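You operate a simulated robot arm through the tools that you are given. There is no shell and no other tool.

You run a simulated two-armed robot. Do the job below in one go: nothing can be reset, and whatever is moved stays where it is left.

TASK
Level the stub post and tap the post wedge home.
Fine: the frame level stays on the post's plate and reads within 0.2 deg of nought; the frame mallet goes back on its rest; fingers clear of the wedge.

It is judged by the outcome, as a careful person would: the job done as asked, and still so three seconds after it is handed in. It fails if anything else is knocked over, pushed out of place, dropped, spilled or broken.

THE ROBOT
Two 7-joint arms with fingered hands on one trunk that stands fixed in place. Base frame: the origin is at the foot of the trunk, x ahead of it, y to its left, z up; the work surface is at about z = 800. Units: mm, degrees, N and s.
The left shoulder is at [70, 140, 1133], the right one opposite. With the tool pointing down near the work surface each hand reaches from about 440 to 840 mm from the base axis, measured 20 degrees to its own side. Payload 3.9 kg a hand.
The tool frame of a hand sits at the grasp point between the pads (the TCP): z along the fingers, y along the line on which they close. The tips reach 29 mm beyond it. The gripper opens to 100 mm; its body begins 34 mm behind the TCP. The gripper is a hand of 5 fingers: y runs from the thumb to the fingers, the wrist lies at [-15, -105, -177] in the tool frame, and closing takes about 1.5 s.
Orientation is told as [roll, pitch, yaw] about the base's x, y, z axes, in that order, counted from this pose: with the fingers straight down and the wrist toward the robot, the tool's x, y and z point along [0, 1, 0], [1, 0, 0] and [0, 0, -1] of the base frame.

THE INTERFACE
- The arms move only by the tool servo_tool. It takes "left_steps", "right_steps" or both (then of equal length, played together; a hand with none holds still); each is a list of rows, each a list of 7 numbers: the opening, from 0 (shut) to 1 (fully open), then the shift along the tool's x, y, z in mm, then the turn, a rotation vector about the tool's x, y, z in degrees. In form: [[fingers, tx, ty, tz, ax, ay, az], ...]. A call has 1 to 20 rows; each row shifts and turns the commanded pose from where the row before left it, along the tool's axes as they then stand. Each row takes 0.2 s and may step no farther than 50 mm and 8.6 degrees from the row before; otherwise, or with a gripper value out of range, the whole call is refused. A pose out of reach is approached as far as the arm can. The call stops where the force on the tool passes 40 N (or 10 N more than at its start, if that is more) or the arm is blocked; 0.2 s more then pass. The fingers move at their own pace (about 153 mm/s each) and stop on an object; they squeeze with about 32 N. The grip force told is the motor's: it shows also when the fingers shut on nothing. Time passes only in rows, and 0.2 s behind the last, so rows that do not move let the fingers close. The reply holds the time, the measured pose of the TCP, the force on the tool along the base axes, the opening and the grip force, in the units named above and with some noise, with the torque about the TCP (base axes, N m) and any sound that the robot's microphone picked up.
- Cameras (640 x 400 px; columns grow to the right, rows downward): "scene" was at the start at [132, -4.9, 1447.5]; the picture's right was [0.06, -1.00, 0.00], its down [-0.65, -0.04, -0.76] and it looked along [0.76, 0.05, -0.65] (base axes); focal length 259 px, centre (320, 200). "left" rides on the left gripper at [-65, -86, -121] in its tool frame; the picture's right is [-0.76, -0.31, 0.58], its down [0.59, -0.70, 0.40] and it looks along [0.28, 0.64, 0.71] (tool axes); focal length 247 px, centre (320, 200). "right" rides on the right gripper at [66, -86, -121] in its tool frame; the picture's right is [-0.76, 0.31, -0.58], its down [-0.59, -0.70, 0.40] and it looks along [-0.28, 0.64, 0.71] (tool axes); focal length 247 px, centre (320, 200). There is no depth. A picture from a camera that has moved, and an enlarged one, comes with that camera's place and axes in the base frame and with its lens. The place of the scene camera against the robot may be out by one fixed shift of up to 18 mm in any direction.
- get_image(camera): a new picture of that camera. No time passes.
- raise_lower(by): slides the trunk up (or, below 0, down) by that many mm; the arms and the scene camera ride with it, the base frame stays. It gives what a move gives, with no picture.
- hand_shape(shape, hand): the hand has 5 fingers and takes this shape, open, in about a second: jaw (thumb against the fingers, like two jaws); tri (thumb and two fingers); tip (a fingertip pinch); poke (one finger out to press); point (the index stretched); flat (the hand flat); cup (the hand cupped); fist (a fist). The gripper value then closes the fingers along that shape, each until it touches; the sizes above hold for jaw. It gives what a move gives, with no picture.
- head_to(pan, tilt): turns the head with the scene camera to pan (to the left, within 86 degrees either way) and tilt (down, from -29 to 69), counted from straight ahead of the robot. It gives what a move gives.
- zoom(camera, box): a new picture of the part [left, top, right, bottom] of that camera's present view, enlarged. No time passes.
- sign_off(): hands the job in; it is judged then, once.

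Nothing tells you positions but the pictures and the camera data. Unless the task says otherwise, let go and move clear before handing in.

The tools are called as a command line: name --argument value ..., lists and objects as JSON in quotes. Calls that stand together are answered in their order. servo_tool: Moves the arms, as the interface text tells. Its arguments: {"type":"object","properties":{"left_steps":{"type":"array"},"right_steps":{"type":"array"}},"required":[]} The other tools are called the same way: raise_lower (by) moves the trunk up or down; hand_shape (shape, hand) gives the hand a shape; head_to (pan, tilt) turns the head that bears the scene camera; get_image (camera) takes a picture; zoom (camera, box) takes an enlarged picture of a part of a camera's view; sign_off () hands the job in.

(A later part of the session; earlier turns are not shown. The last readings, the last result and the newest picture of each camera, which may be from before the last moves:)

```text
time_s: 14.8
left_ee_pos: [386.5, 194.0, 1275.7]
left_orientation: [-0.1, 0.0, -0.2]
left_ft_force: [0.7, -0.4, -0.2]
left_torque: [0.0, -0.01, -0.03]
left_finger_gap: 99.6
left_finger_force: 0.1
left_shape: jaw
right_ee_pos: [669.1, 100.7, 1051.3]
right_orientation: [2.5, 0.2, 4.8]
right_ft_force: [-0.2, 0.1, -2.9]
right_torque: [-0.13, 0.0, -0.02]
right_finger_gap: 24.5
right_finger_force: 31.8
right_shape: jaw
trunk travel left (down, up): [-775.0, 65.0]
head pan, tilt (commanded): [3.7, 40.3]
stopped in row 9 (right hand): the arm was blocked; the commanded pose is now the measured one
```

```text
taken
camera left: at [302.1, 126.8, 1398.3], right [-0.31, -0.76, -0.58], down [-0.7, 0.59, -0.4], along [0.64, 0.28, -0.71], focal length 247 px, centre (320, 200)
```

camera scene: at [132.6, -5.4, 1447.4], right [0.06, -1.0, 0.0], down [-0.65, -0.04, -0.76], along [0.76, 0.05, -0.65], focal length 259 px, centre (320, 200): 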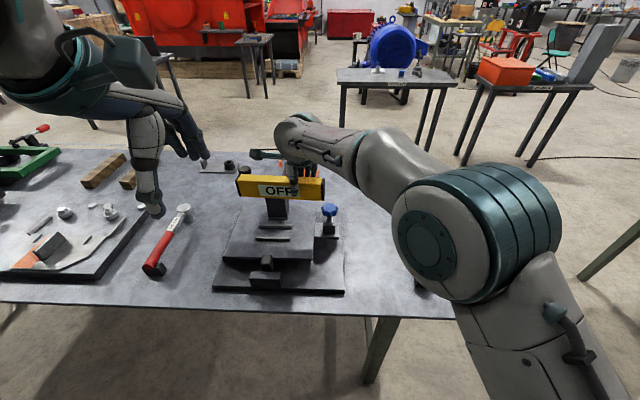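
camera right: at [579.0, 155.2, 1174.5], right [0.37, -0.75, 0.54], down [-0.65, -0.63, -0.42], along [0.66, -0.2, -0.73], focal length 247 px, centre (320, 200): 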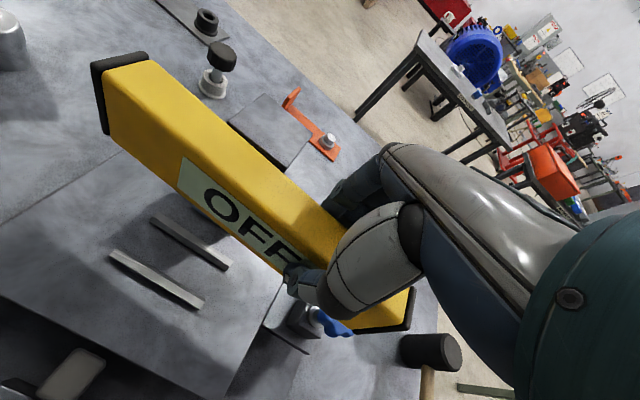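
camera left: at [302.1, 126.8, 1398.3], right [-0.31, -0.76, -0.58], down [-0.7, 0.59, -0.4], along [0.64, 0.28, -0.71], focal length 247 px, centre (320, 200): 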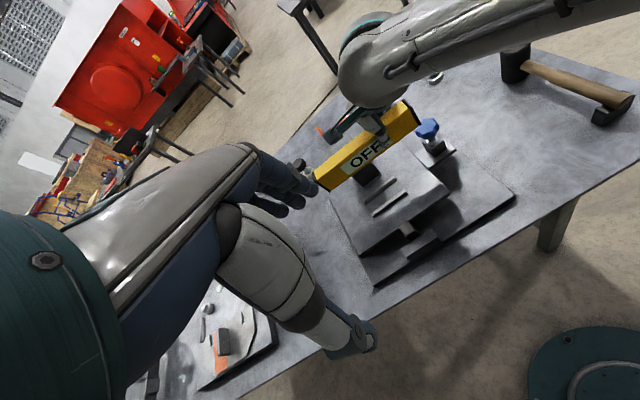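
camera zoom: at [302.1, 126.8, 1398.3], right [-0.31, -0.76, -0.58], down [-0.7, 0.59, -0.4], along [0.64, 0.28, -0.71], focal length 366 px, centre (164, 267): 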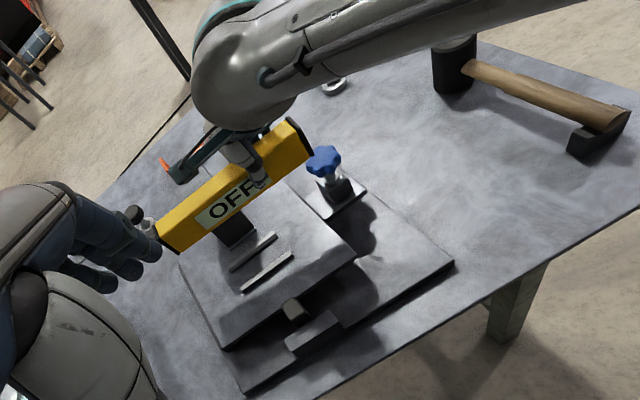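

It looks like the raised elbow and upper arm are fouling near the head. I'll back out, come down in front of the knob (x≈600) where the elbow can sit lower, and go in along the low path.

servo_tool --right_steps '[[0, -38, -10, 0, 0, 0, 0], [0, -38, -18, 0, 0, -0.5, 0], [0, -39, -19, 0, 0, -1, -1], [0, -39, -19, 0, 0, -1, -1], [0, -39, -19, 0, 0, 0, -0.7], [0, 0, 0, 20, 0, 0, 0], [0, 0, 0, 30, 0, 0, 0], [0, 0, 0, 30, 0, 0, 0], [0, 0, 0, 22, 0, 0, 0], [0, 0, 0, 0, 0, 0, 0]]'

get_image --camera "scene"

get_image --camera "right"

```text
time_s: 17.0
left_ee_pos: [387.0, 193.7, 1275.9]
left_orientation: [0.0, -0.1, -0.1]
left_ft_force: [0.4, 0.3, -0.2]
left_torque: [-0.02, -0.03, -0.01]
left_finger_gap: 99.7
left_finger_force: 0.0
left_shape: jaw
right_ee_pos: [601.0, -98.4, 946.2]
right_orientation: [-0.2, -0.1, 7.8]
right_ft_force: [0.5, -0.7, -3.0]
right_torque: [-0.14, -0.02, 0.0]
right_finger_gap: 24.2
right_finger_force: 31.8
right_shape: jaw
trunk travel left (down, up): [-775.0, 65.0]
head pan, tilt (commanded): [3.7, 40.3]
```

```text
taken
camera scene: at [132.0, -5.4, 1447.5], right [0.06, -1.0, 0.0], down [-0.65, -0.04, -0.76], along [0.76, 0.05, -0.65], focal length 259 px, centre (320, 200)
```

scene: 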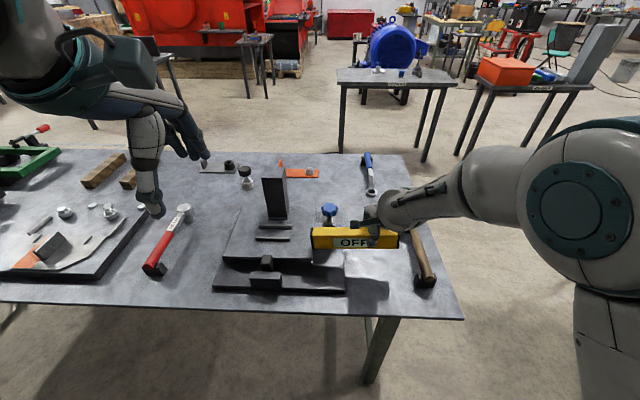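

```text
taken
camera right: at [507.7, -42.7, 1066.2], right [0.41, -0.71, 0.58], down [-0.62, -0.68, -0.4], along [0.68, -0.2, -0.71], focal length 247 px, centre (320, 200)
```

right: 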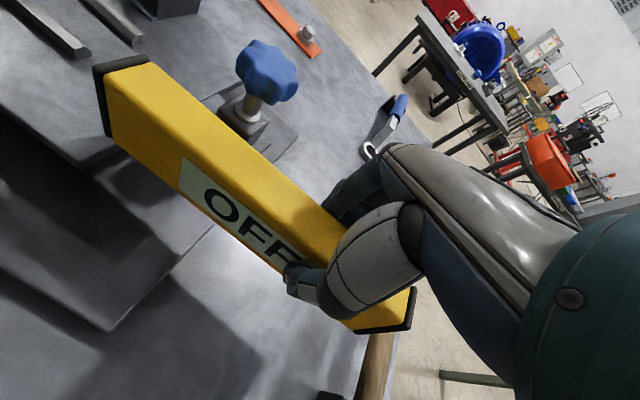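

Back at y≈-98 with the level low in front of the knob. I'll slide left in steps and watch for blocking.

servo_tool --right_steps '[[0, 37.2, 5.1, 0, 0, 0, 0], [0, 37.2, 5.1, 0, 0, 0, 0], [0, 37.2, 5.1, 0, 0, 0, 0], [0, 37.2, 5.1, 0, 0, 0, 0], [0, 20, 2.7, 0, 0, 0, 0], [0, 0, 0, 0, 0, 0, 0]]'

get_image --camera "scene"

```text
time_s: 18.6
left_ee_pos: [386.8, 194.0, 1277.1]
left_orientation: [0.0, -0.1, 0.0]
left_ft_force: [0.0, 0.0, 0.6]
left_torque: [0.02, 0.01, 0.0]
left_finger_gap: 99.8
left_finger_force: 0.1
left_shape: jaw
right_ee_pos: [618.2, 56.6, 962.0]
right_orientation: [3.9, -0.5, 4.4]
right_ft_force: [0.0, -0.7, -3.4]
right_torque: [-0.15, 0.04, -0.04]
right_finger_gap: 24.1
right_finger_force: 32.1
right_shape: jaw
trunk travel left (down, up): [-775.0, 65.0]
head pan, tilt (commanded): [3.7, 40.3]
stopped in row 6 (right hand): the arm was blocked; the commanded pose is now the measured one
```

```text
taken
camera scene: at [132.9, -4.3, 1447.4], right [0.06, -1.0, 0.0], down [-0.65, -0.04, -0.76], along [0.76, 0.05, -0.65], focal length 259 px, centre (320, 200)
```

scene: 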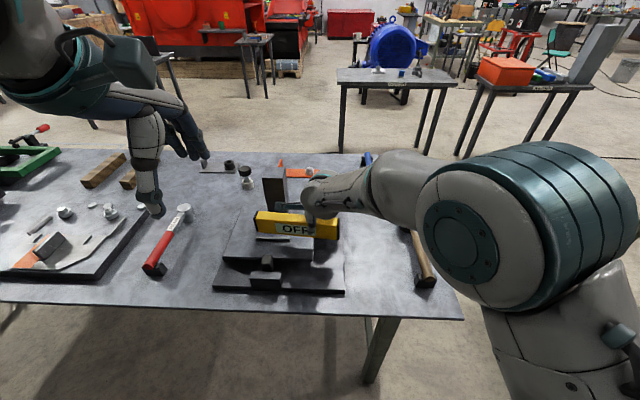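

It blocks even earlier when closer in, because the shoulder folds inward. I'll back off, raise the trunk so the elbow sits lower relative to the hand, and retry farther out.

servo_tool --right_steps '[[0, -25, 0, -15, 0, -1, 0], [0, -25, 10, -20, 0, -1.5, -1], [0, -25, 14, -20, 0, -1.5, -1], [0, -10, 14, -23, 0, 0, -1], [0, 0, 10, 0, 0, 0, 0], [0, 0, 0, 0, 0, 0, 0]]'

raise_lower --by 65

get_image --camera "scene"

```text
time_s: 20.0
left_ee_pos: [387.3, 193.0, 1277.7]
left_orientation: [0.0, -0.1, -0.1]
left_ft_force: [0.6, 0.7, -0.2]
left_torque: [-0.01, 0.03, 0.0]
left_finger_gap: 99.8
left_finger_force: 0.0
left_shape: jaw
right_ee_pos: [670.2, -23.0, 1037.2]
right_orientation: [-0.3, -0.7, 7.5]
right_ft_force: [-0.3, -0.2, -3.6]
right_torque: [-0.14, 0.01, -0.01]
right_finger_gap: 24.4
right_finger_force: 32.1
right_shape: jaw
trunk travel left (down, up): [-775.0, 65.0]
head pan, tilt (commanded): [3.7, 40.3]
```

```text
time_s: 21.0
left_ee_pos: [386.7, 192.6, 1341.8]
left_orientation: [0.1, 0.0, -0.2]
left_ft_force: [0.1, 0.4, 0.0]
left_torque: [0.05, -0.02, 0.02]
left_finger_gap: 99.9
left_finger_force: 0.1
left_shape: jaw
right_ee_pos: [671.9, -21.8, 1101.7]
right_orientation: [-0.3, -0.5, 7.6]
right_ft_force: [-0.2, 0.4, -2.9]
right_torque: [-0.13, 0.0, 0.0]
right_finger_gap: 23.9
right_finger_force: 31.7
right_shape: jaw
trunk travel left (down, up): [-840.0, 0.0]
head pan, tilt (commanded): [3.7, 40.3]
```

```text
taken
camera scene: at [132.8, -4.8, 1512.4], right [0.06, -1.0, 0.0], down [-0.65, -0.04, -0.76], along [0.76, 0.05, -0.65], focal length 259 px, centre (320, 200)
```

scene: 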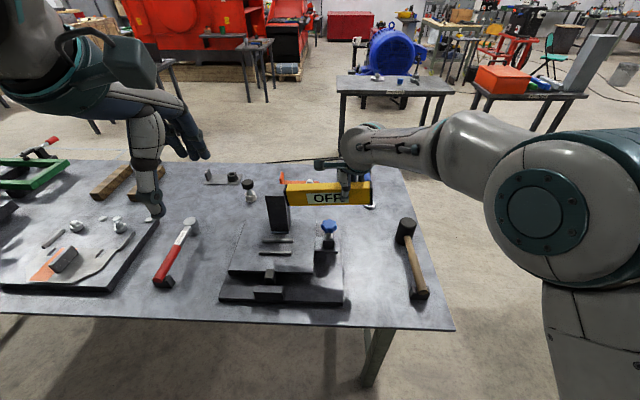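

Trunk raised. Retrying the move left while coming down to z≈1045.

servo_tool --right_steps '[[0, 25, 0, 14, 0, 0, 0], [0, 32, 1, 14, 0, 0, 0], [0, 32, 1, 14, 0, 0, 0], [0, 32, 1, 14, 0, 0, 0], [0, 32, 1, 0, 0, 0, 0], [0, 0, 0, 0, 0, 0, 0]]'

get_image --camera "scene"

```text
time_s: 22.4
left_ee_pos: [388.0, 192.8, 1343.0]
left_orientation: [0.0, 0.0, 0.0]
left_ft_force: [-0.4, -0.4, -1.1]
left_torque: [0.03, -0.03, -0.02]
left_finger_gap: 99.8
left_finger_force: 0.1
left_shape: jaw
right_ee_pos: [663.4, 119.0, 1046.0]
right_orientation: [0.7, -0.6, 6.4]
right_ft_force: [0.0, -0.1, -2.4]
right_torque: [-0.1, 0.02, -0.03]
right_finger_gap: 24.0
right_finger_force: 32.3
right_shape: jaw
trunk travel left (down, up): [-840.0, 0.0]
head pan, tilt (commanded): [3.7, 40.3]
```

```text
taken
camera scene: at [132.5, -6.6, 1512.4], right [0.06, -1.0, 0.0], down [-0.65, -0.04, -0.76], along [0.76, 0.05, -0.65], focal length 259 px, centre (320, 200)
```

scene: 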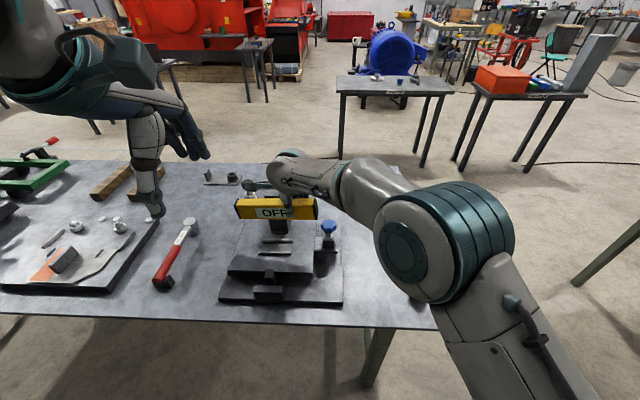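

That helped: the hand reached y≈119 with only slight contact further up the arm. I'll check the level's position relative to the knob and ribs before lowering.

zoom --camera "scene" --box '[210, 180, 360, 310]'

get_image --camera "right"

zoom --camera "left" --box '[290, 60, 520, 290]'

```text
3.08 times, centred on (285, 245) of scene
camera zoom: at [132.5, -6.6, 1512.4], right [0.06, -1.0, 0.0], down [-0.65, -0.04, -0.76], along [0.76, 0.05, -0.65], focal length 796 px, centre (428, 62)
```

zoom: 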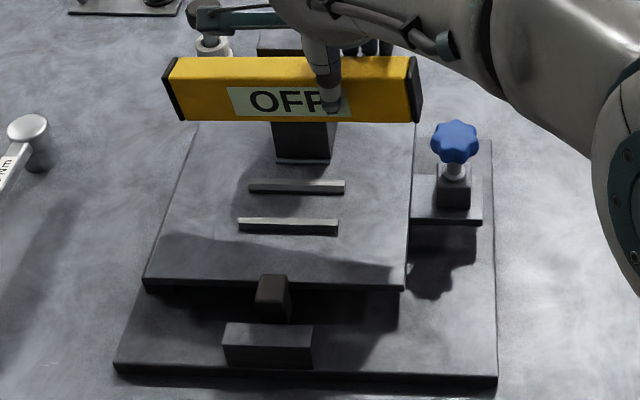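

```text
taken
camera right: at [569.7, 174.5, 1166.9], right [0.38, -0.73, 0.57], down [-0.63, -0.66, -0.41], along [0.67, -0.2, -0.71], focal length 247 px, centre (320, 200)
```

right: 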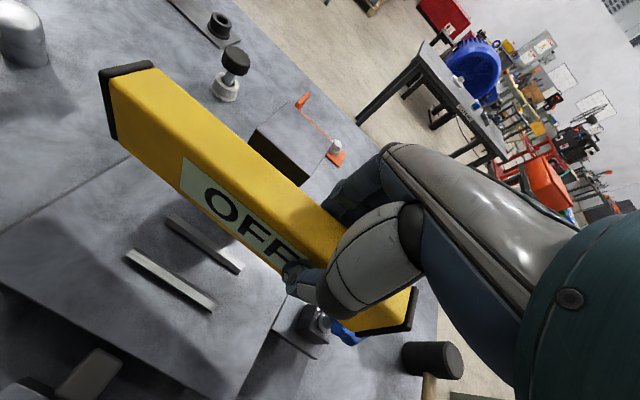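

```text
1.74 times, centred on (405, 175) of left
camera zoom: at [302.0, 125.5, 1463.4], right [-0.31, -0.76, -0.58], down [-0.7, 0.59, -0.4], along [0.64, 0.28, -0.71], focal length 430 px, centre (172, 244)
```

zoom: 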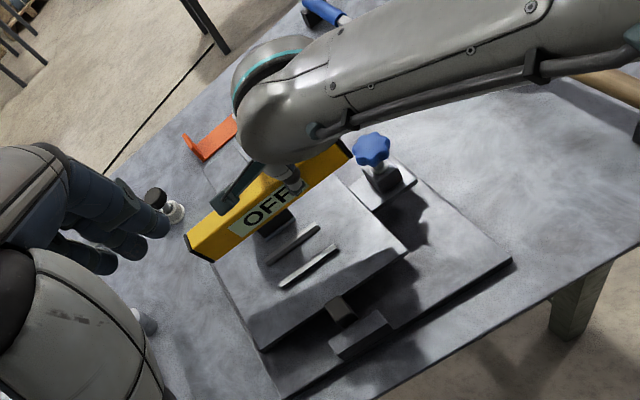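

The slot between the ribs is about x 632–670, centred near 651. The level is about 14 mm clear of the knob and droops slightly to the left, roughly matching the plate's tilt. I'll lower part of the way while easing left and back.

servo_tool --right_steps '[[0, 2, -1, 22, 0, 0, 0], [0, 2, -1, 22, 0, 0, 0], [0, 2, -1.5, 22, 0, 0, 0], [0, 2.5, -1.5, 20, 0, 0, 0], [0, 0, 0, 0, 0, 0, 0]]'

zoom --camera "scene" --box '[210, 180, 360, 310]'

get_image --camera "right"

zoom --camera "left" --box '[290, 60, 520, 290]'

```text
time_s: 23.6
left_ee_pos: [386.3, 193.6, 1341.6]
left_orientation: [0.0, 0.0, -0.2]
left_ft_force: [0.7, 0.3, -0.5]
left_torque: [-0.01, -0.02, 0.0]
left_finger_gap: 99.7
left_finger_force: 0.0
left_shape: jaw
right_ee_pos: [650.2, 136.1, 957.5]
right_orientation: [-0.4, -0.6, 7.8]
right_ft_force: [-0.5, -0.3, -2.8]
right_torque: [-0.17, 0.0, 0.03]
right_finger_gap: 24.0
right_finger_force: 32.3
right_shape: jaw
trunk travel left (down, up): [-840.0, 0.0]
head pan, tilt (commanded): [3.7, 40.3]
```

```text
3.08 times, centred on (285, 245) of scene
camera zoom: at [132.4, -5.1, 1512.4], right [0.06, -1.0, 0.0], down [-0.65, -0.04, -0.76], along [0.76, 0.05, -0.65], focal length 796 px, centre (428, 62)
```

zoom: 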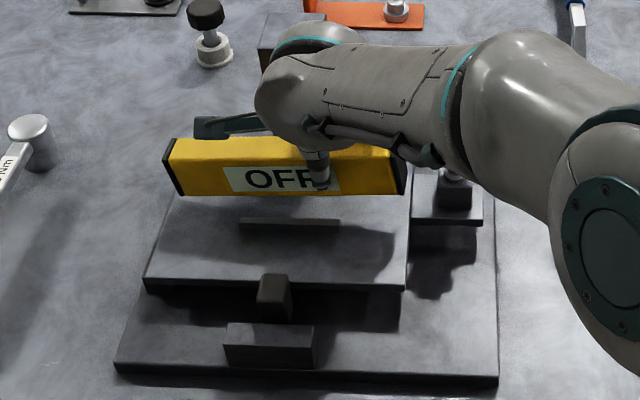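

```text
taken
camera right: at [555.6, 191.1, 1076.6], right [0.4, -0.71, 0.58], down [-0.61, -0.68, -0.4], along [0.68, -0.2, -0.7], focal length 247 px, centre (320, 200)
```

right: 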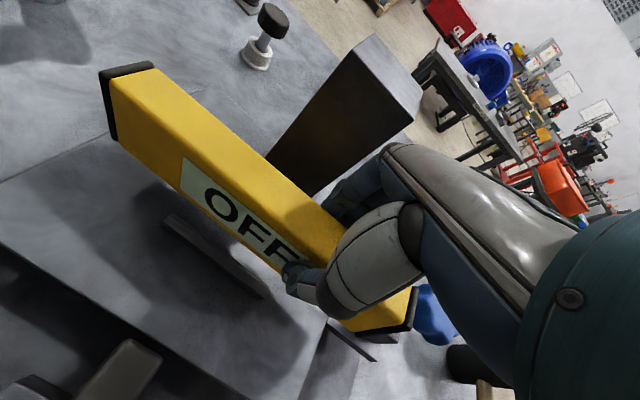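

```text
1.74 times, centred on (405, 175) of left
camera zoom: at [301.9, 127.0, 1463.3], right [-0.31, -0.76, -0.58], down [-0.7, 0.59, -0.4], along [0.64, 0.28, -0.71], focal length 430 px, centre (172, 244)
```

zoom: 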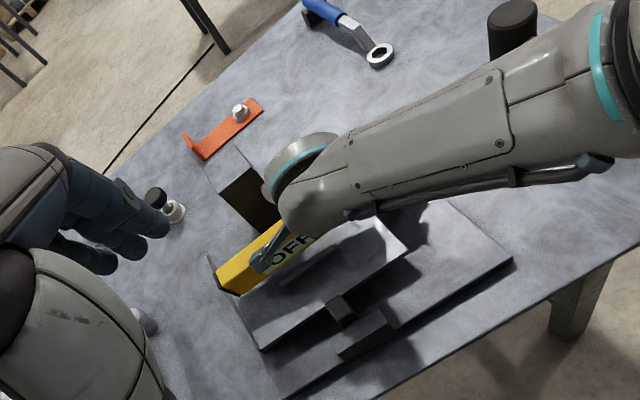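

Good: the level is centred at about (650, 174), clear of the knob, and nothing is blocking. I'll lower to just above the ribs and recheck alignment.

servo_tool --right_steps '[[0, 0, 0, 12, 0, 0, 0], [0, 0, 0, 12, 0, 0, 0], [0, 0, 0, 0, 0, 0, 0]]'

zoom --camera "scene" --box '[230, 200, 330, 270]'

zoom --camera "right" --box '[80, 40, 440, 360]'

zoom --camera "left" --box '[350, 120, 470, 240]'

```text
time_s: 24.4
left_ee_pos: [388.2, 192.9, 1341.4]
left_orientation: [-0.1, -0.1, 0.0]
left_ft_force: [-0.8, 0.8, -0.1]
left_torque: [-0.03, 0.03, 0.03]
left_finger_gap: 99.8
left_finger_force: 0.0
left_shape: jaw
right_ee_pos: [651.2, 137.4, 932.9]
right_orientation: [-0.4, -0.6, 7.5]
right_ft_force: [0.8, 0.0, -3.1]
right_torque: [-0.13, 0.0, -0.02]
right_finger_gap: 24.2
right_finger_force: 31.4
right_shape: jaw
trunk travel left (down, up): [-840.0, 0.0]
head pan, tilt (commanded): [3.7, 40.3]
```

```text
5.71 times, centred on (280, 235) of scene
camera zoom: at [132.3, -4.7, 1512.5], right [0.06, -1.0, 0.0], down [-0.65, -0.04, -0.76], along [0.76, 0.05, -0.65], focal length 1479 px, centre (549, 0)
```

zoom: 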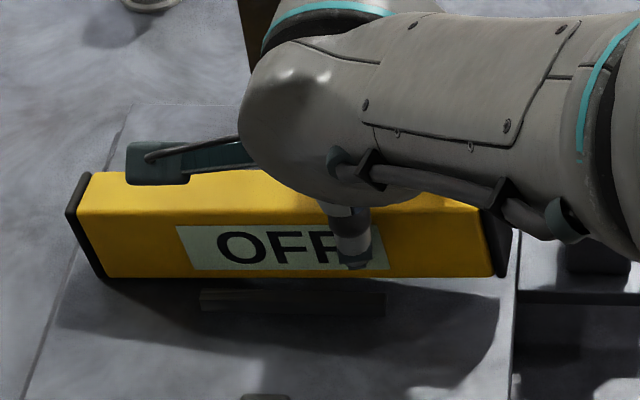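

```text
1.25 times, centred on (260, 200) of right
camera zoom: at [555.7, 191.1, 1053.0], right [0.4, -0.71, 0.58], down [-0.61, -0.68, -0.4], along [0.68, -0.2, -0.7], focal length 309 px, centre (395, 200)
```

zoom: 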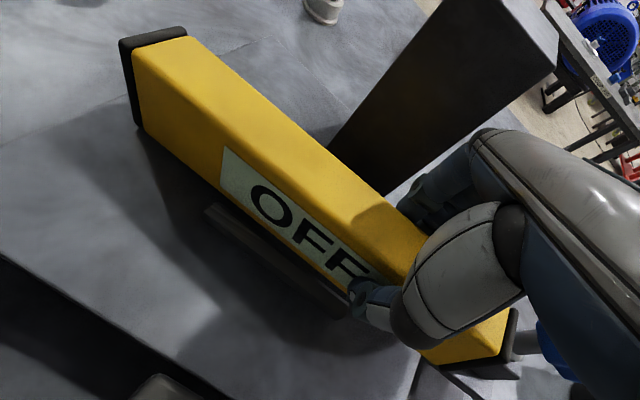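

```text
3.33 times, centred on (410, 180) of left
camera zoom: at [301.8, 127.4, 1463.3], right [-0.31, -0.76, -0.58], down [-0.7, 0.59, -0.4], along [0.64, 0.28, -0.71], focal length 823 px, centre (20, 267)
```

zoom: 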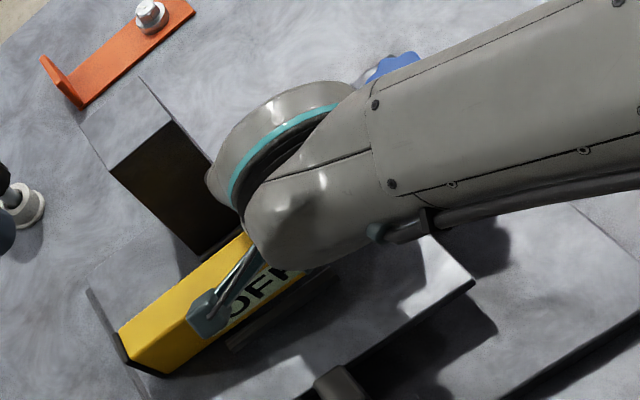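

The level's edge slopes a little relative to the rib, so it is either slightly yawed or drooping. I'll zoom on both ends from the hand camera to tell which.

zoom --camera "right" --box '[80, 50, 200, 170]'

zoom --camera "right" --box '[310, 250, 440, 370]'

zoom --camera "right" --box '[180, 130, 330, 310]'

```text
3.33 times, centred on (140, 110) of right
camera zoom: at [555.7, 191.1, 1053.0], right [0.4, -0.71, 0.58], down [-0.61, -0.68, -0.4], along [0.68, -0.2, -0.7], focal length 823 px, centre (920, 500)
```

zoom: 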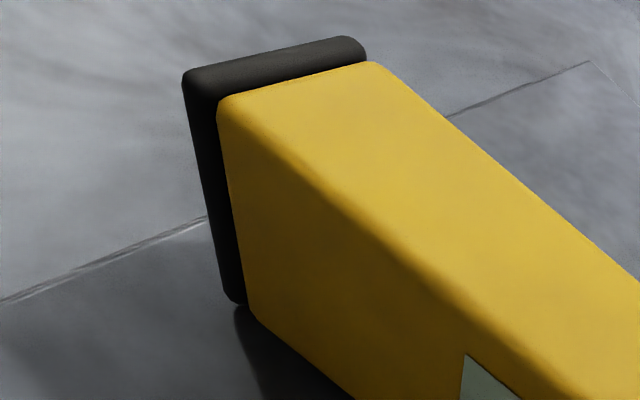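

```text
3.33 times, centred on (375, 310) of right
camera zoom: at [555.7, 191.1, 1053.0], right [0.4, -0.71, 0.58], down [-0.61, -0.68, -0.4], along [0.68, -0.2, -0.7], focal length 823 px, centre (137, -167)
```

zoom: 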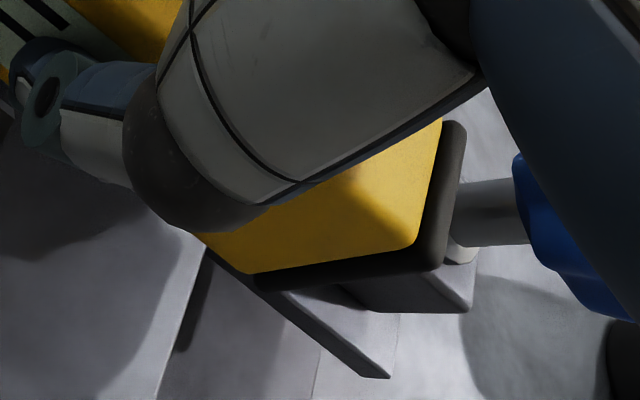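

```text
2.22 times, centred on (255, 220) of right
camera zoom: at [555.7, 191.1, 1053.0], right [0.4, -0.71, 0.58], down [-0.61, -0.68, -0.4], along [0.68, -0.2, -0.7], focal length 549 px, centre (464, 156)
```

zoom: 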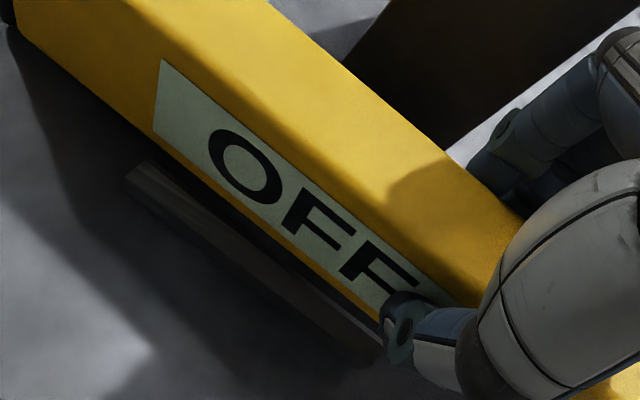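

In the hand the level is yawed about 8° and droops about 4° to the left. The front rib's back edge is close to the level's front face, so I'll shift +5 mm in x, roll about 2.5° to match the plate's tilt, and trim the yaw before lowering.

servo_tool --right_steps '[[0, -0.65, 5, 0, 0.3, 2.5, -0.6], [0, 0, 0, 6, 0, 0, 0], [0, 0, 0, 0, 0, 0, 0]]'

zoom --camera "right" --box '[180, 130, 330, 310]'

zoom --camera "scene" --box '[230, 200, 330, 270]'

```text
time_s: 25.2
left_ee_pos: [387.3, 194.2, 1342.0]
left_orientation: [-0.1, 0.1, 0.0]
left_ft_force: [0.4, 0.4, 0.4]
left_torque: [0.0, -0.01, -0.01]
left_finger_gap: 99.6
left_finger_force: 0.1
left_shape: jaw
right_ee_pos: [655.7, 137.0, 927.7]
right_orientation: [2.2, -0.4, 8.2]
right_ft_force: [-0.4, -0.1, -2.5]
right_torque: [-0.12, -0.02, 0.02]
right_finger_gap: 24.0
right_finger_force: 32.0
right_shape: jaw
trunk travel left (down, up): [-840.0, 0.0]
head pan, tilt (commanded): [3.7, 40.3]
```

```text
2.22 times, centred on (255, 220) of right
camera zoom: at [562.1, 185.4, 1051.3], right [0.41, -0.73, 0.55], down [-0.61, -0.67, -0.42], along [0.67, -0.16, -0.72], focal length 549 px, centre (464, 156)
```

zoom: 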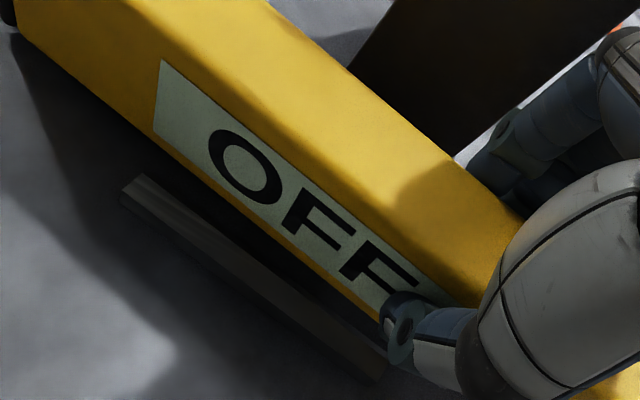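

```text
5.71 times, centred on (280, 235) of scene
camera zoom: at [132.6, -4.8, 1512.4], right [0.06, -1.0, 0.0], down [-0.65, -0.04, -0.76], along [0.76, 0.05, -0.65], focal length 1479 px, centre (549, 0)
```

zoom: 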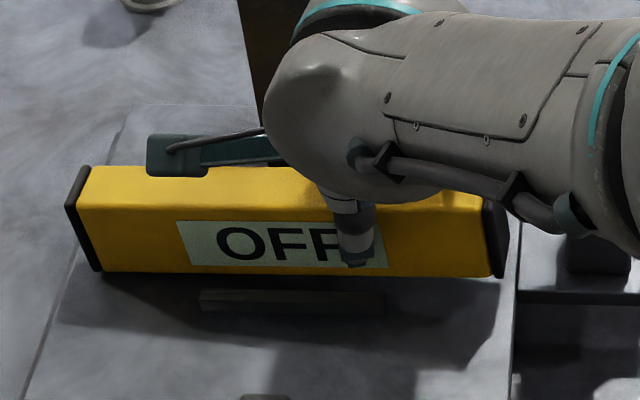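

There are about 4 mm of clearance in front and 9 mm behind. I'll shift +2 mm more and lower gently in small steps, watching the vertical force.

servo_tool --right_steps '[[0, -0.3, 2, 4, 0, 0, 0], [0, 0, 0, 4, 0, 0, 0], [0, 0, 0, 3, 0, 0, 0], [0, 0, 0, 0, 0, 0, 0]]'

zoom --camera "right" --box '[180, 130, 330, 310]'

zoom --camera "scene" --box '[230, 200, 330, 270]'

```text
time_s: 26.2
left_ee_pos: [387.1, 192.6, 1341.6]
left_orientation: [0.0, 0.0, -0.2]
left_ft_force: [0.2, -0.1, 0.5]
left_torque: [-0.04, 0.03, -0.04]
left_finger_gap: 99.8
left_finger_force: 0.0
left_shape: jaw
right_ee_pos: [656.8, 135.9, 919.4]
right_orientation: [2.2, -0.2, 8.3]
right_ft_force: [-0.6, 0.4, -2.5]
right_torque: [0.02, 0.07, 0.12]
right_finger_gap: 23.8
right_finger_force: 32.2
right_shape: jaw
trunk travel left (down, up): [-840.0, 0.0]
head pan, tilt (commanded): [3.7, 40.3]
```

```text
2.22 times, centred on (255, 220) of right
camera zoom: at [563.0, 185.9, 1040.9], right [0.41, -0.73, 0.55], down [-0.61, -0.67, -0.42], along [0.67, -0.16, -0.72], focal length 549 px, centre (464, 156)
```

zoom: 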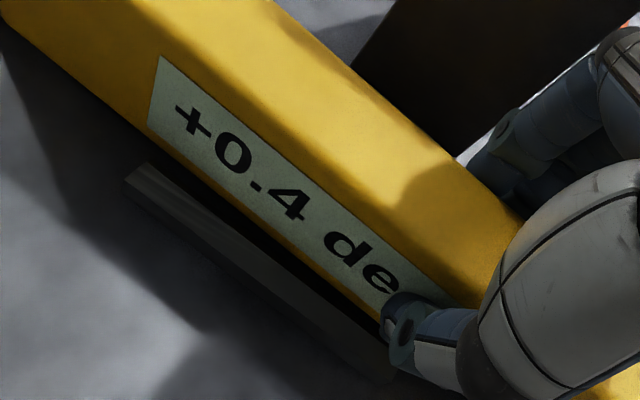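

```text
5.71 times, centred on (280, 235) of scene
camera zoom: at [132.1, -4.9, 1512.4], right [0.06, -1.0, 0.0], down [-0.65, -0.04, -0.76], along [0.76, 0.05, -0.65], focal length 1479 px, centre (549, 0)
```

zoom: 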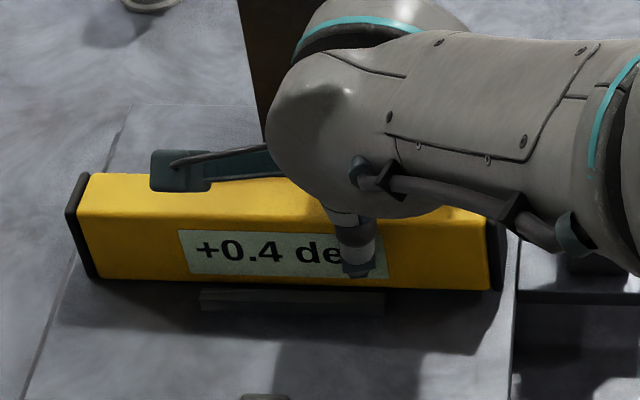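

The display woke up and reads +0.4 deg, so it is starting to touch the plate. I'll lower a few more millimetres in small steps.

servo_tool --right_steps '[[0, 0, 0, 2, 0, 0, 0], [0, 0, 0, 2, 0, 0, 0], [0, 0, 0, 0, 0, 0, 0]]'

zoom --camera "right" --box '[80, 40, 440, 360]'

zoom --camera "scene" --box '[230, 200, 330, 270]'

```text
time_s: 27.0
left_ee_pos: [387.8, 193.8, 1343.0]
left_orientation: [-0.1, -0.3, -0.1]
left_ft_force: [0.3, -0.4, -0.5]
left_torque: [0.0, 0.02, -0.01]
left_finger_gap: 99.7
left_finger_force: 0.0
left_shape: jaw
right_ee_pos: [657.0, 137.4, 914.6]
right_orientation: [2.2, -0.4, 8.3]
right_ft_force: [-0.6, -1.0, -0.8]
right_torque: [0.06, 0.06, 0.1]
right_finger_gap: 24.0
right_finger_force: 32.8
right_shape: jaw
trunk travel left (down, up): [-840.0, 0.0]
head pan, tilt (commanded): [3.7, 40.3]
```

```text
1.25 times, centred on (260, 200) of right
camera zoom: at [562.8, 185.7, 1036.6], right [0.41, -0.73, 0.55], down [-0.61, -0.67, -0.42], along [0.68, -0.16, -0.72], focal length 309 px, centre (395, 200)
```

zoom: 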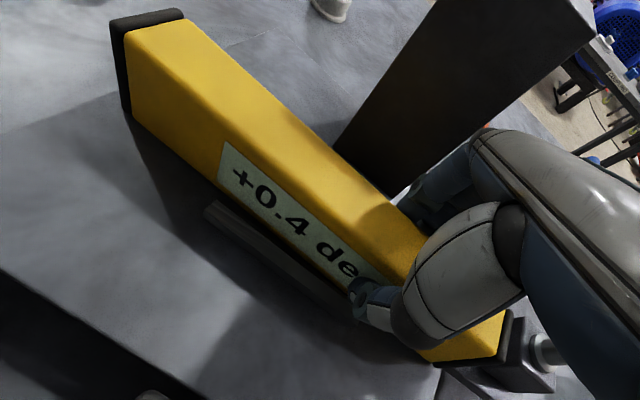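

```text
5.71 times, centred on (280, 235) of scene
camera zoom: at [132.0, -5.0, 1512.5], right [0.06, -1.0, 0.0], down [-0.65, -0.04, -0.76], along [0.76, 0.05, -0.65], focal length 1479 px, centre (549, 0)
```

zoom: 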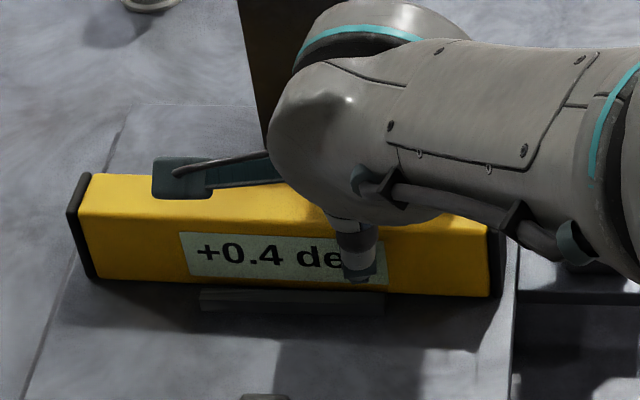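

Both ends appear to be seated, since the level's edge is parallel to the rib and its weight is off the hand. I'll open the fingers a little and check that it stays put.

servo_tool --right_steps '[[0.3, 0, 0, 0, 0, 0, 0], [0.4, 0, 0, 0, 0, 0, 0], [0.45, 0, 0, 0, 0, 0, 0], [0.45, 0, 0, 0, 0, 0, 0]]'

get_image --camera "right"

zoom --camera "scene" --box '[230, 200, 330, 270]'

```text
time_s: 28.0
left_ee_pos: [386.9, 192.9, 1340.4]
left_orientation: [-0.1, -0.2, -0.1]
left_ft_force: [0.0, 0.5, -0.3]
left_torque: [0.03, 0.01, 0.01]
left_finger_gap: 99.6
left_finger_force: 0.0
left_shape: jaw
right_ee_pos: [657.2, 136.0, 914.3]
right_orientation: [2.2, -0.4, 8.2]
right_ft_force: [-1.0, -0.7, 0.6]
right_torque: [-0.03, -0.01, 0.02]
right_finger_gap: 44.5
right_finger_force: 0.0
right_shape: jaw
trunk travel left (down, up): [-840.0, 0.0]
head pan, tilt (commanded): [3.7, 40.3]
```

```text
taken
camera right: at [562.9, 185.8, 1036.7], right [0.41, -0.73, 0.55], down [-0.61, -0.67, -0.42], along [0.68, -0.16, -0.72], focal length 247 px, centre (320, 200)
```

right: 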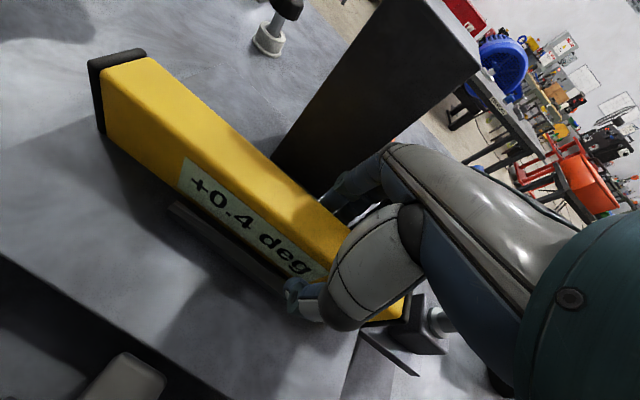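

```text
5.71 times, centred on (280, 235) of scene
camera zoom: at [132.2, -4.9, 1512.5], right [0.06, -1.0, 0.0], down [-0.65, -0.04, -0.76], along [0.76, 0.05, -0.65], focal length 1479 px, centre (549, 0)
```

zoom: 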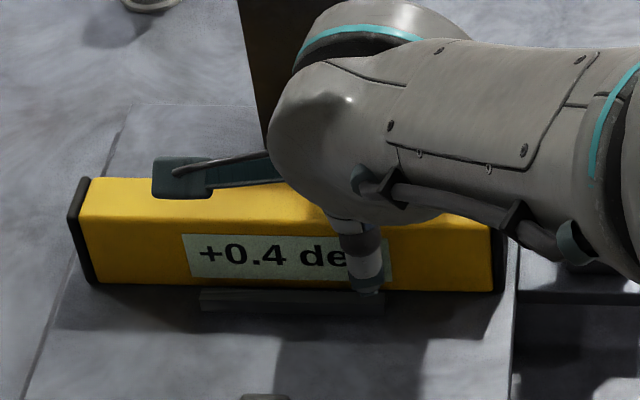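

Released, and the level is stable at +0.4 deg. I'll lift the hand straight up off it.

servo_tool --right_steps '[[0.45, 0, 0, -6, 0, 0, 0], [0.45, 0, 0, -12, 0, 0, 0], [0.45, 0, 0, -20, 0, 0, 0], [0.45, 0, 0, -30, 0, 0, 0], [0.45, 0, 0, -40, 0, 0, 0], [0.45, -10, -10, -20, 0, 0, 0], [0.45, -40, 0, 0, 0, 0, 0], [0.45, -40, 0, 0, 0, 0, 0], [0.45, -40, 0, 0, 0, 0, 0], [0.45, 0, 0, 0, 0, 0, 0]]'

zoom --camera "scene" --box '[210, 180, 370, 310]'

zoom --camera "left" --box '[320, 100, 500, 290]'

get_image --camera "scene"

```text
time_s: 30.2
left_ee_pos: [386.3, 194.4, 1342.2]
left_orientation: [-0.1, -0.1, 0.0]
left_ft_force: [1.1, 0.1, -0.2]
left_torque: [-0.01, -0.01, -0.01]
left_finger_gap: 99.8
left_finger_force: 0.1
left_shape: jaw
right_ee_pos: [665.3, 3.0, 1036.5]
right_orientation: [2.1, -0.3, 8.3]
right_ft_force: [-0.9, 0.0, 0.0]
right_torque: [0.02, -0.01, 0.03]
right_finger_gap: 44.6
right_finger_force: 0.0
right_shape: jaw
trunk travel left (down, up): [-840.0, 0.0]
head pan, tilt (commanded): [3.7, 40.3]
```

```text
3.08 times, centred on (290, 245) of scene
camera zoom: at [131.7, -3.6, 1512.5], right [0.06, -1.0, 0.0], down [-0.65, -0.04, -0.76], along [0.76, 0.05, -0.65], focal length 796 px, centre (412, 62)
```

zoom: 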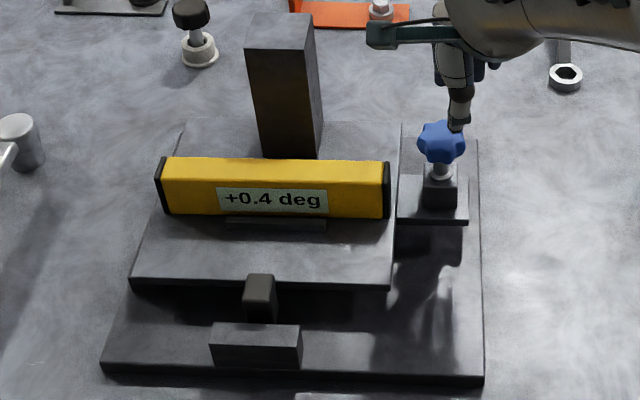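

```text
2.11 times, centred on (410, 195) of left
camera zoom: at [301.2, 128.5, 1463.3], right [-0.31, -0.76, -0.58], down [-0.7, 0.59, -0.4], along [0.64, 0.28, -0.71], focal length 520 px, centre (130, 210)
```

zoom: 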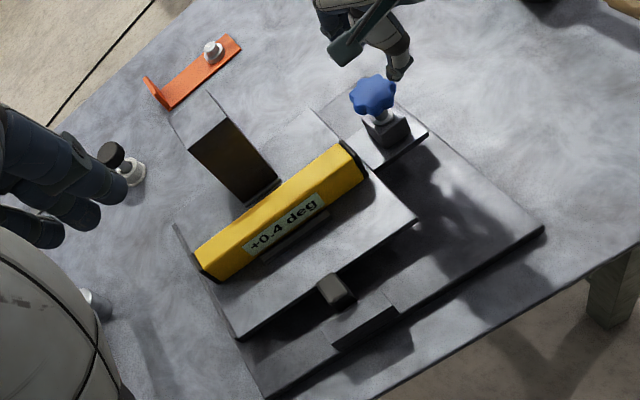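

```text
taken
camera scene: at [131.7, -3.6, 1512.5], right [0.06, -1.0, 0.0], down [-0.65, -0.04, -0.76], along [0.76, 0.05, -0.65], focal length 259 px, centre (320, 200)
```

scene: 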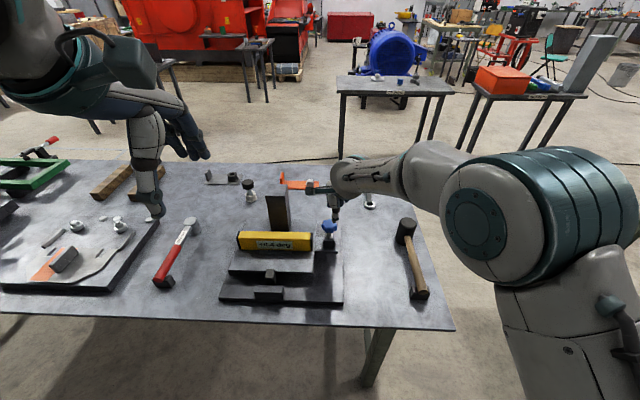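

The level stays on the plate reading +0.4 deg. Next is the levelling screw: I'll square the hand up and pin down the knob's position from the right and left cameras.

servo_tool --right_steps '[[0.9, -25, -15, -10, 0, -2.1, 0], [0.9, 0, 0, 0, 0, 0, 0], [0.9, 0, 0, 0, 0, 0, 0]]'

get_image --camera "right"

zoom --camera "left" --box '[420, 90, 520, 190]'

zoom --camera "scene" --box '[290, 190, 370, 270]'

```text
time_s: 31.0
left_ee_pos: [387.9, 193.2, 1342.2]
left_orientation: [0.1, 0.0, 0.1]
left_ft_force: [0.6, 0.9, -0.1]
left_torque: [0.01, 0.02, -0.02]
left_finger_gap: 99.6
left_finger_force: 0.1
left_shape: jaw
right_ee_pos: [654.8, -25.0, 1047.0]
right_orientation: [0.1, -0.3, 8.2]
right_ft_force: [-0.7, 0.7, -0.3]
right_torque: [0.03, 0.01, 0.01]
right_finger_gap: 89.8
right_finger_force: 0.1
right_shape: jaw
trunk travel left (down, up): [-840.0, 0.0]
head pan, tilt (commanded): [3.7, 40.3]
```

```text
taken
camera right: at [560.0, 27.9, 1166.2], right [0.41, -0.71, 0.58], down [-0.61, -0.68, -0.4], along [0.68, -0.19, -0.71], focal length 247 px, centre (320, 200)
```

right: 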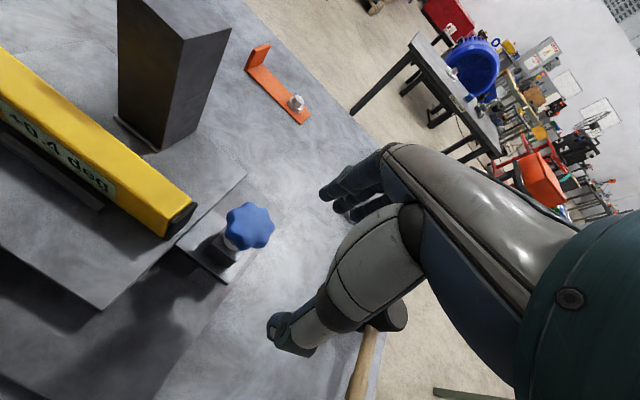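

```text
4.00 times, centred on (470, 140) of left
camera zoom: at [302.0, 127.2, 1463.2], right [-0.31, -0.76, -0.58], down [-0.7, 0.59, -0.4], along [0.64, 0.28, -0.71], focal length 988 px, centre (-280, 440)
```

zoom: 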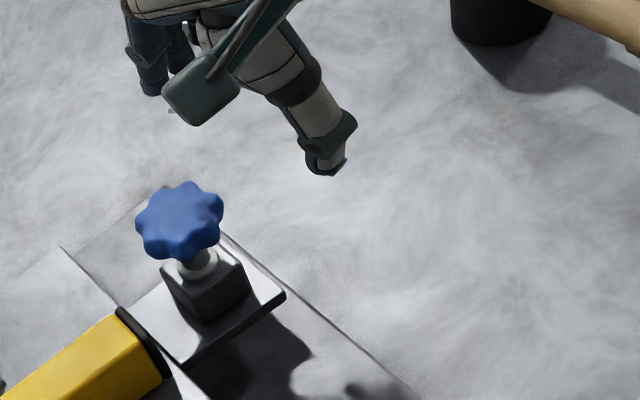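

```text
5.00 times, centred on (330, 230) of scene
camera zoom: at [132.5, -4.9, 1512.4], right [0.06, -1.0, 0.0], down [-0.65, -0.04, -0.76], along [0.76, 0.05, -0.65], focal length 1294 px, centre (270, 50)
```

zoom: 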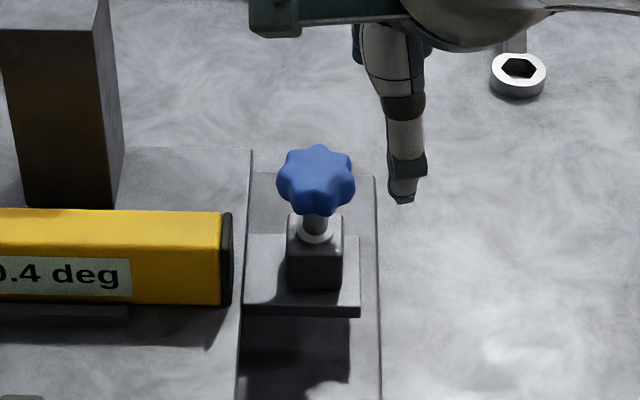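

The knob axis is at about (680, 13) with its top near z≈957. I'll move the open hand above it and check centring with the wrist camera.

servo_tool --right_steps '[[0.9, 17, 15, 10, 0, 0, 0], [0.9, 17, 15, 15, 0, 0, 0], [0.9, 0, 0, 15, 0, 0, 0], [0.9, 0, 0, 0, 0, 0, 0]]'

get_image --camera "right"

zoom --camera "left" --box '[420, 90, 520, 190]'

zoom --camera "scene" --box '[290, 190, 370, 270]'

```text
time_s: 32.0
left_ee_pos: [387.5, 193.4, 1341.4]
left_orientation: [0.1, -0.1, -0.1]
left_ft_force: [-0.1, 0.1, -0.8]
left_torque: [0.02, -0.01, 0.03]
left_finger_gap: 99.8
left_finger_force: 0.1
left_shape: jaw
right_ee_pos: [681.2, 11.1, 1006.6]
right_orientation: [0.1, -0.3, 8.2]
right_ft_force: [1.0, -1.0, 0.2]
right_torque: [0.0, -0.03, 0.02]
right_finger_gap: 89.7
right_finger_force: 0.1
right_shape: jaw
trunk travel left (down, up): [-840.0, 0.0]
head pan, tilt (commanded): [3.7, 40.3]
```

```text
taken
camera right: at [586.0, 66.6, 1125.9], right [0.41, -0.71, 0.58], down [-0.61, -0.68, -0.4], along [0.68, -0.19, -0.71], focal length 247 px, centre (320, 200)
```

right: 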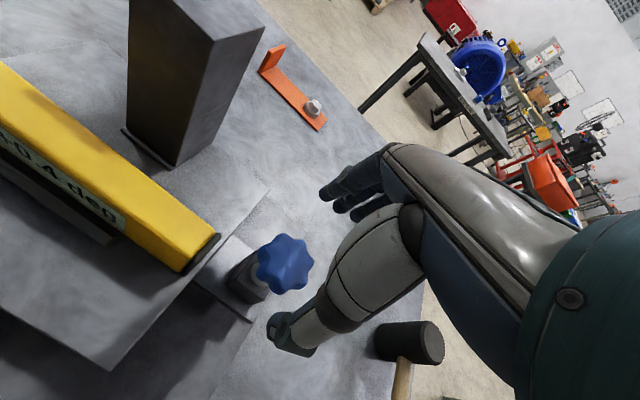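

```text
4.00 times, centred on (470, 140) of left
camera zoom: at [301.7, 127.6, 1463.3], right [-0.31, -0.76, -0.58], down [-0.7, 0.59, -0.4], along [0.64, 0.28, -0.71], focal length 988 px, centre (-280, 440)
```

zoom: 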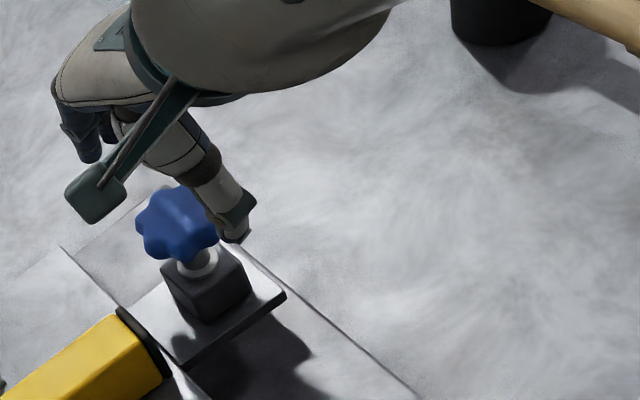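

```text
5.00 times, centred on (330, 230) of scene
camera zoom: at [132.2, -4.6, 1512.5], right [0.06, -1.0, 0.0], down [-0.65, -0.04, -0.76], along [0.76, 0.05, -0.65], focal length 1294 px, centre (270, 50)
```

zoom: 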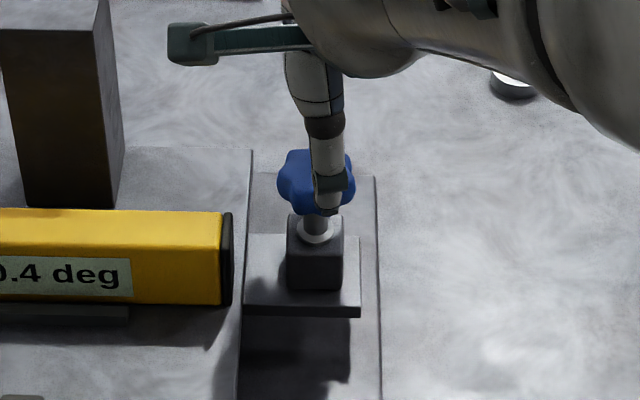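

The hand is centred over the knob to within about 3 mm. I'll go up a little and try the three-finger "tri" shape, which suits a knob, then look.

servo_tool --right_steps '[[0.9, 0, 0, -30, 0, 0, 0], [0.9, 0, 0, 0, 0, 0, 0]]'

hand_shape --hand "right" --shape "tri"

get_image --camera "right"

zoom --camera "left" --box '[390, 50, 530, 190]'

zoom --camera "scene" --box '[280, 150, 380, 250]'

```text
time_s: 32.6
left_ee_pos: [387.4, 193.6, 1341.5]
left_orientation: [0.1, 0.0, -0.2]
left_ft_force: [0.2, -0.3, -0.1]
left_torque: [0.0, 0.01, 0.0]
left_finger_gap: 99.8
left_finger_force: 0.2
left_shape: jaw
right_ee_pos: [680.5, 14.4, 1036.0]
right_orientation: [0.2, -0.3, 8.2]
right_ft_force: [0.2, -0.1, 0.1]
right_torque: [-0.02, 0.01, -0.03]
right_finger_gap: 90.0
right_finger_force: 0.1
right_shape: jaw
trunk travel left (down, up): [-840.0, 0.0]
head pan, tilt (commanded): [3.7, 40.3]
```

```text
time_s: 33.5
left_ee_pos: [386.3, 193.2, 1341.5]
left_orientation: [0.0, -0.1, -0.1]
left_ft_force: [0.7, 0.2, 0.9]
left_torque: [0.01, -0.01, -0.01]
left_finger_gap: 99.6
left_finger_force: 0.0
left_shape: jaw
right_ee_pos: [681.5, 13.3, 1035.4]
right_orientation: [0.1, -0.3, 8.1]
right_ft_force: [0.0, 0.3, 0.2]
right_torque: [-0.03, -0.02, 0.0]
right_finger_gap: 99.8
right_finger_force: 0.0
right_shape: tri
trunk travel left (down, up): [-840.0, 0.0]
head pan, tilt (commanded): [3.7, 40.3]
```

```text
taken
camera right: at [586.2, 66.3, 1155.3], right [0.41, -0.71, 0.58], down [-0.61, -0.68, -0.4], along [0.68, -0.19, -0.71], focal length 247 px, centre (320, 200)
```

right: 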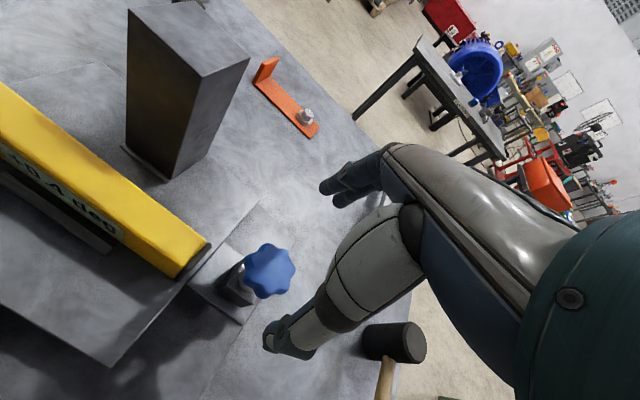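

```text
2.86 times, centred on (460, 120) of left
camera zoom: at [301.3, 127.2, 1463.4], right [-0.31, -0.76, -0.58], down [-0.7, 0.59, -0.4], along [0.64, 0.28, -0.71], focal length 706 px, centre (-80, 429)
```

zoom: 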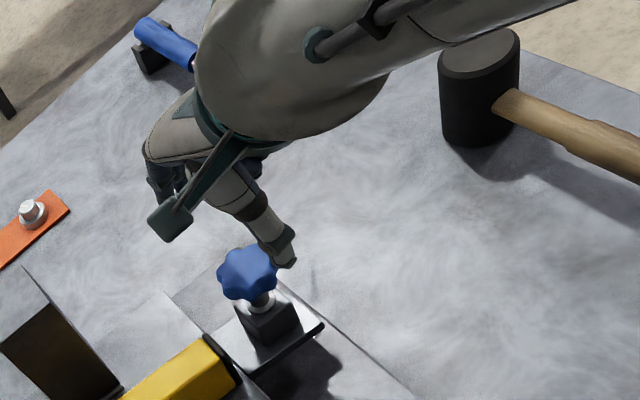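

```text
4.00 times, centred on (330, 200) of scene
camera zoom: at [131.8, -5.0, 1512.5], right [0.06, -1.0, 0.0], down [-0.65, -0.04, -0.76], along [0.76, 0.05, -0.65], focal length 1035 px, centre (280, 200)
```

zoom: 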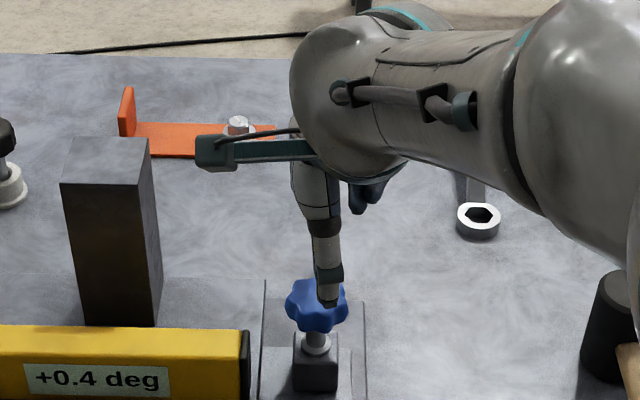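

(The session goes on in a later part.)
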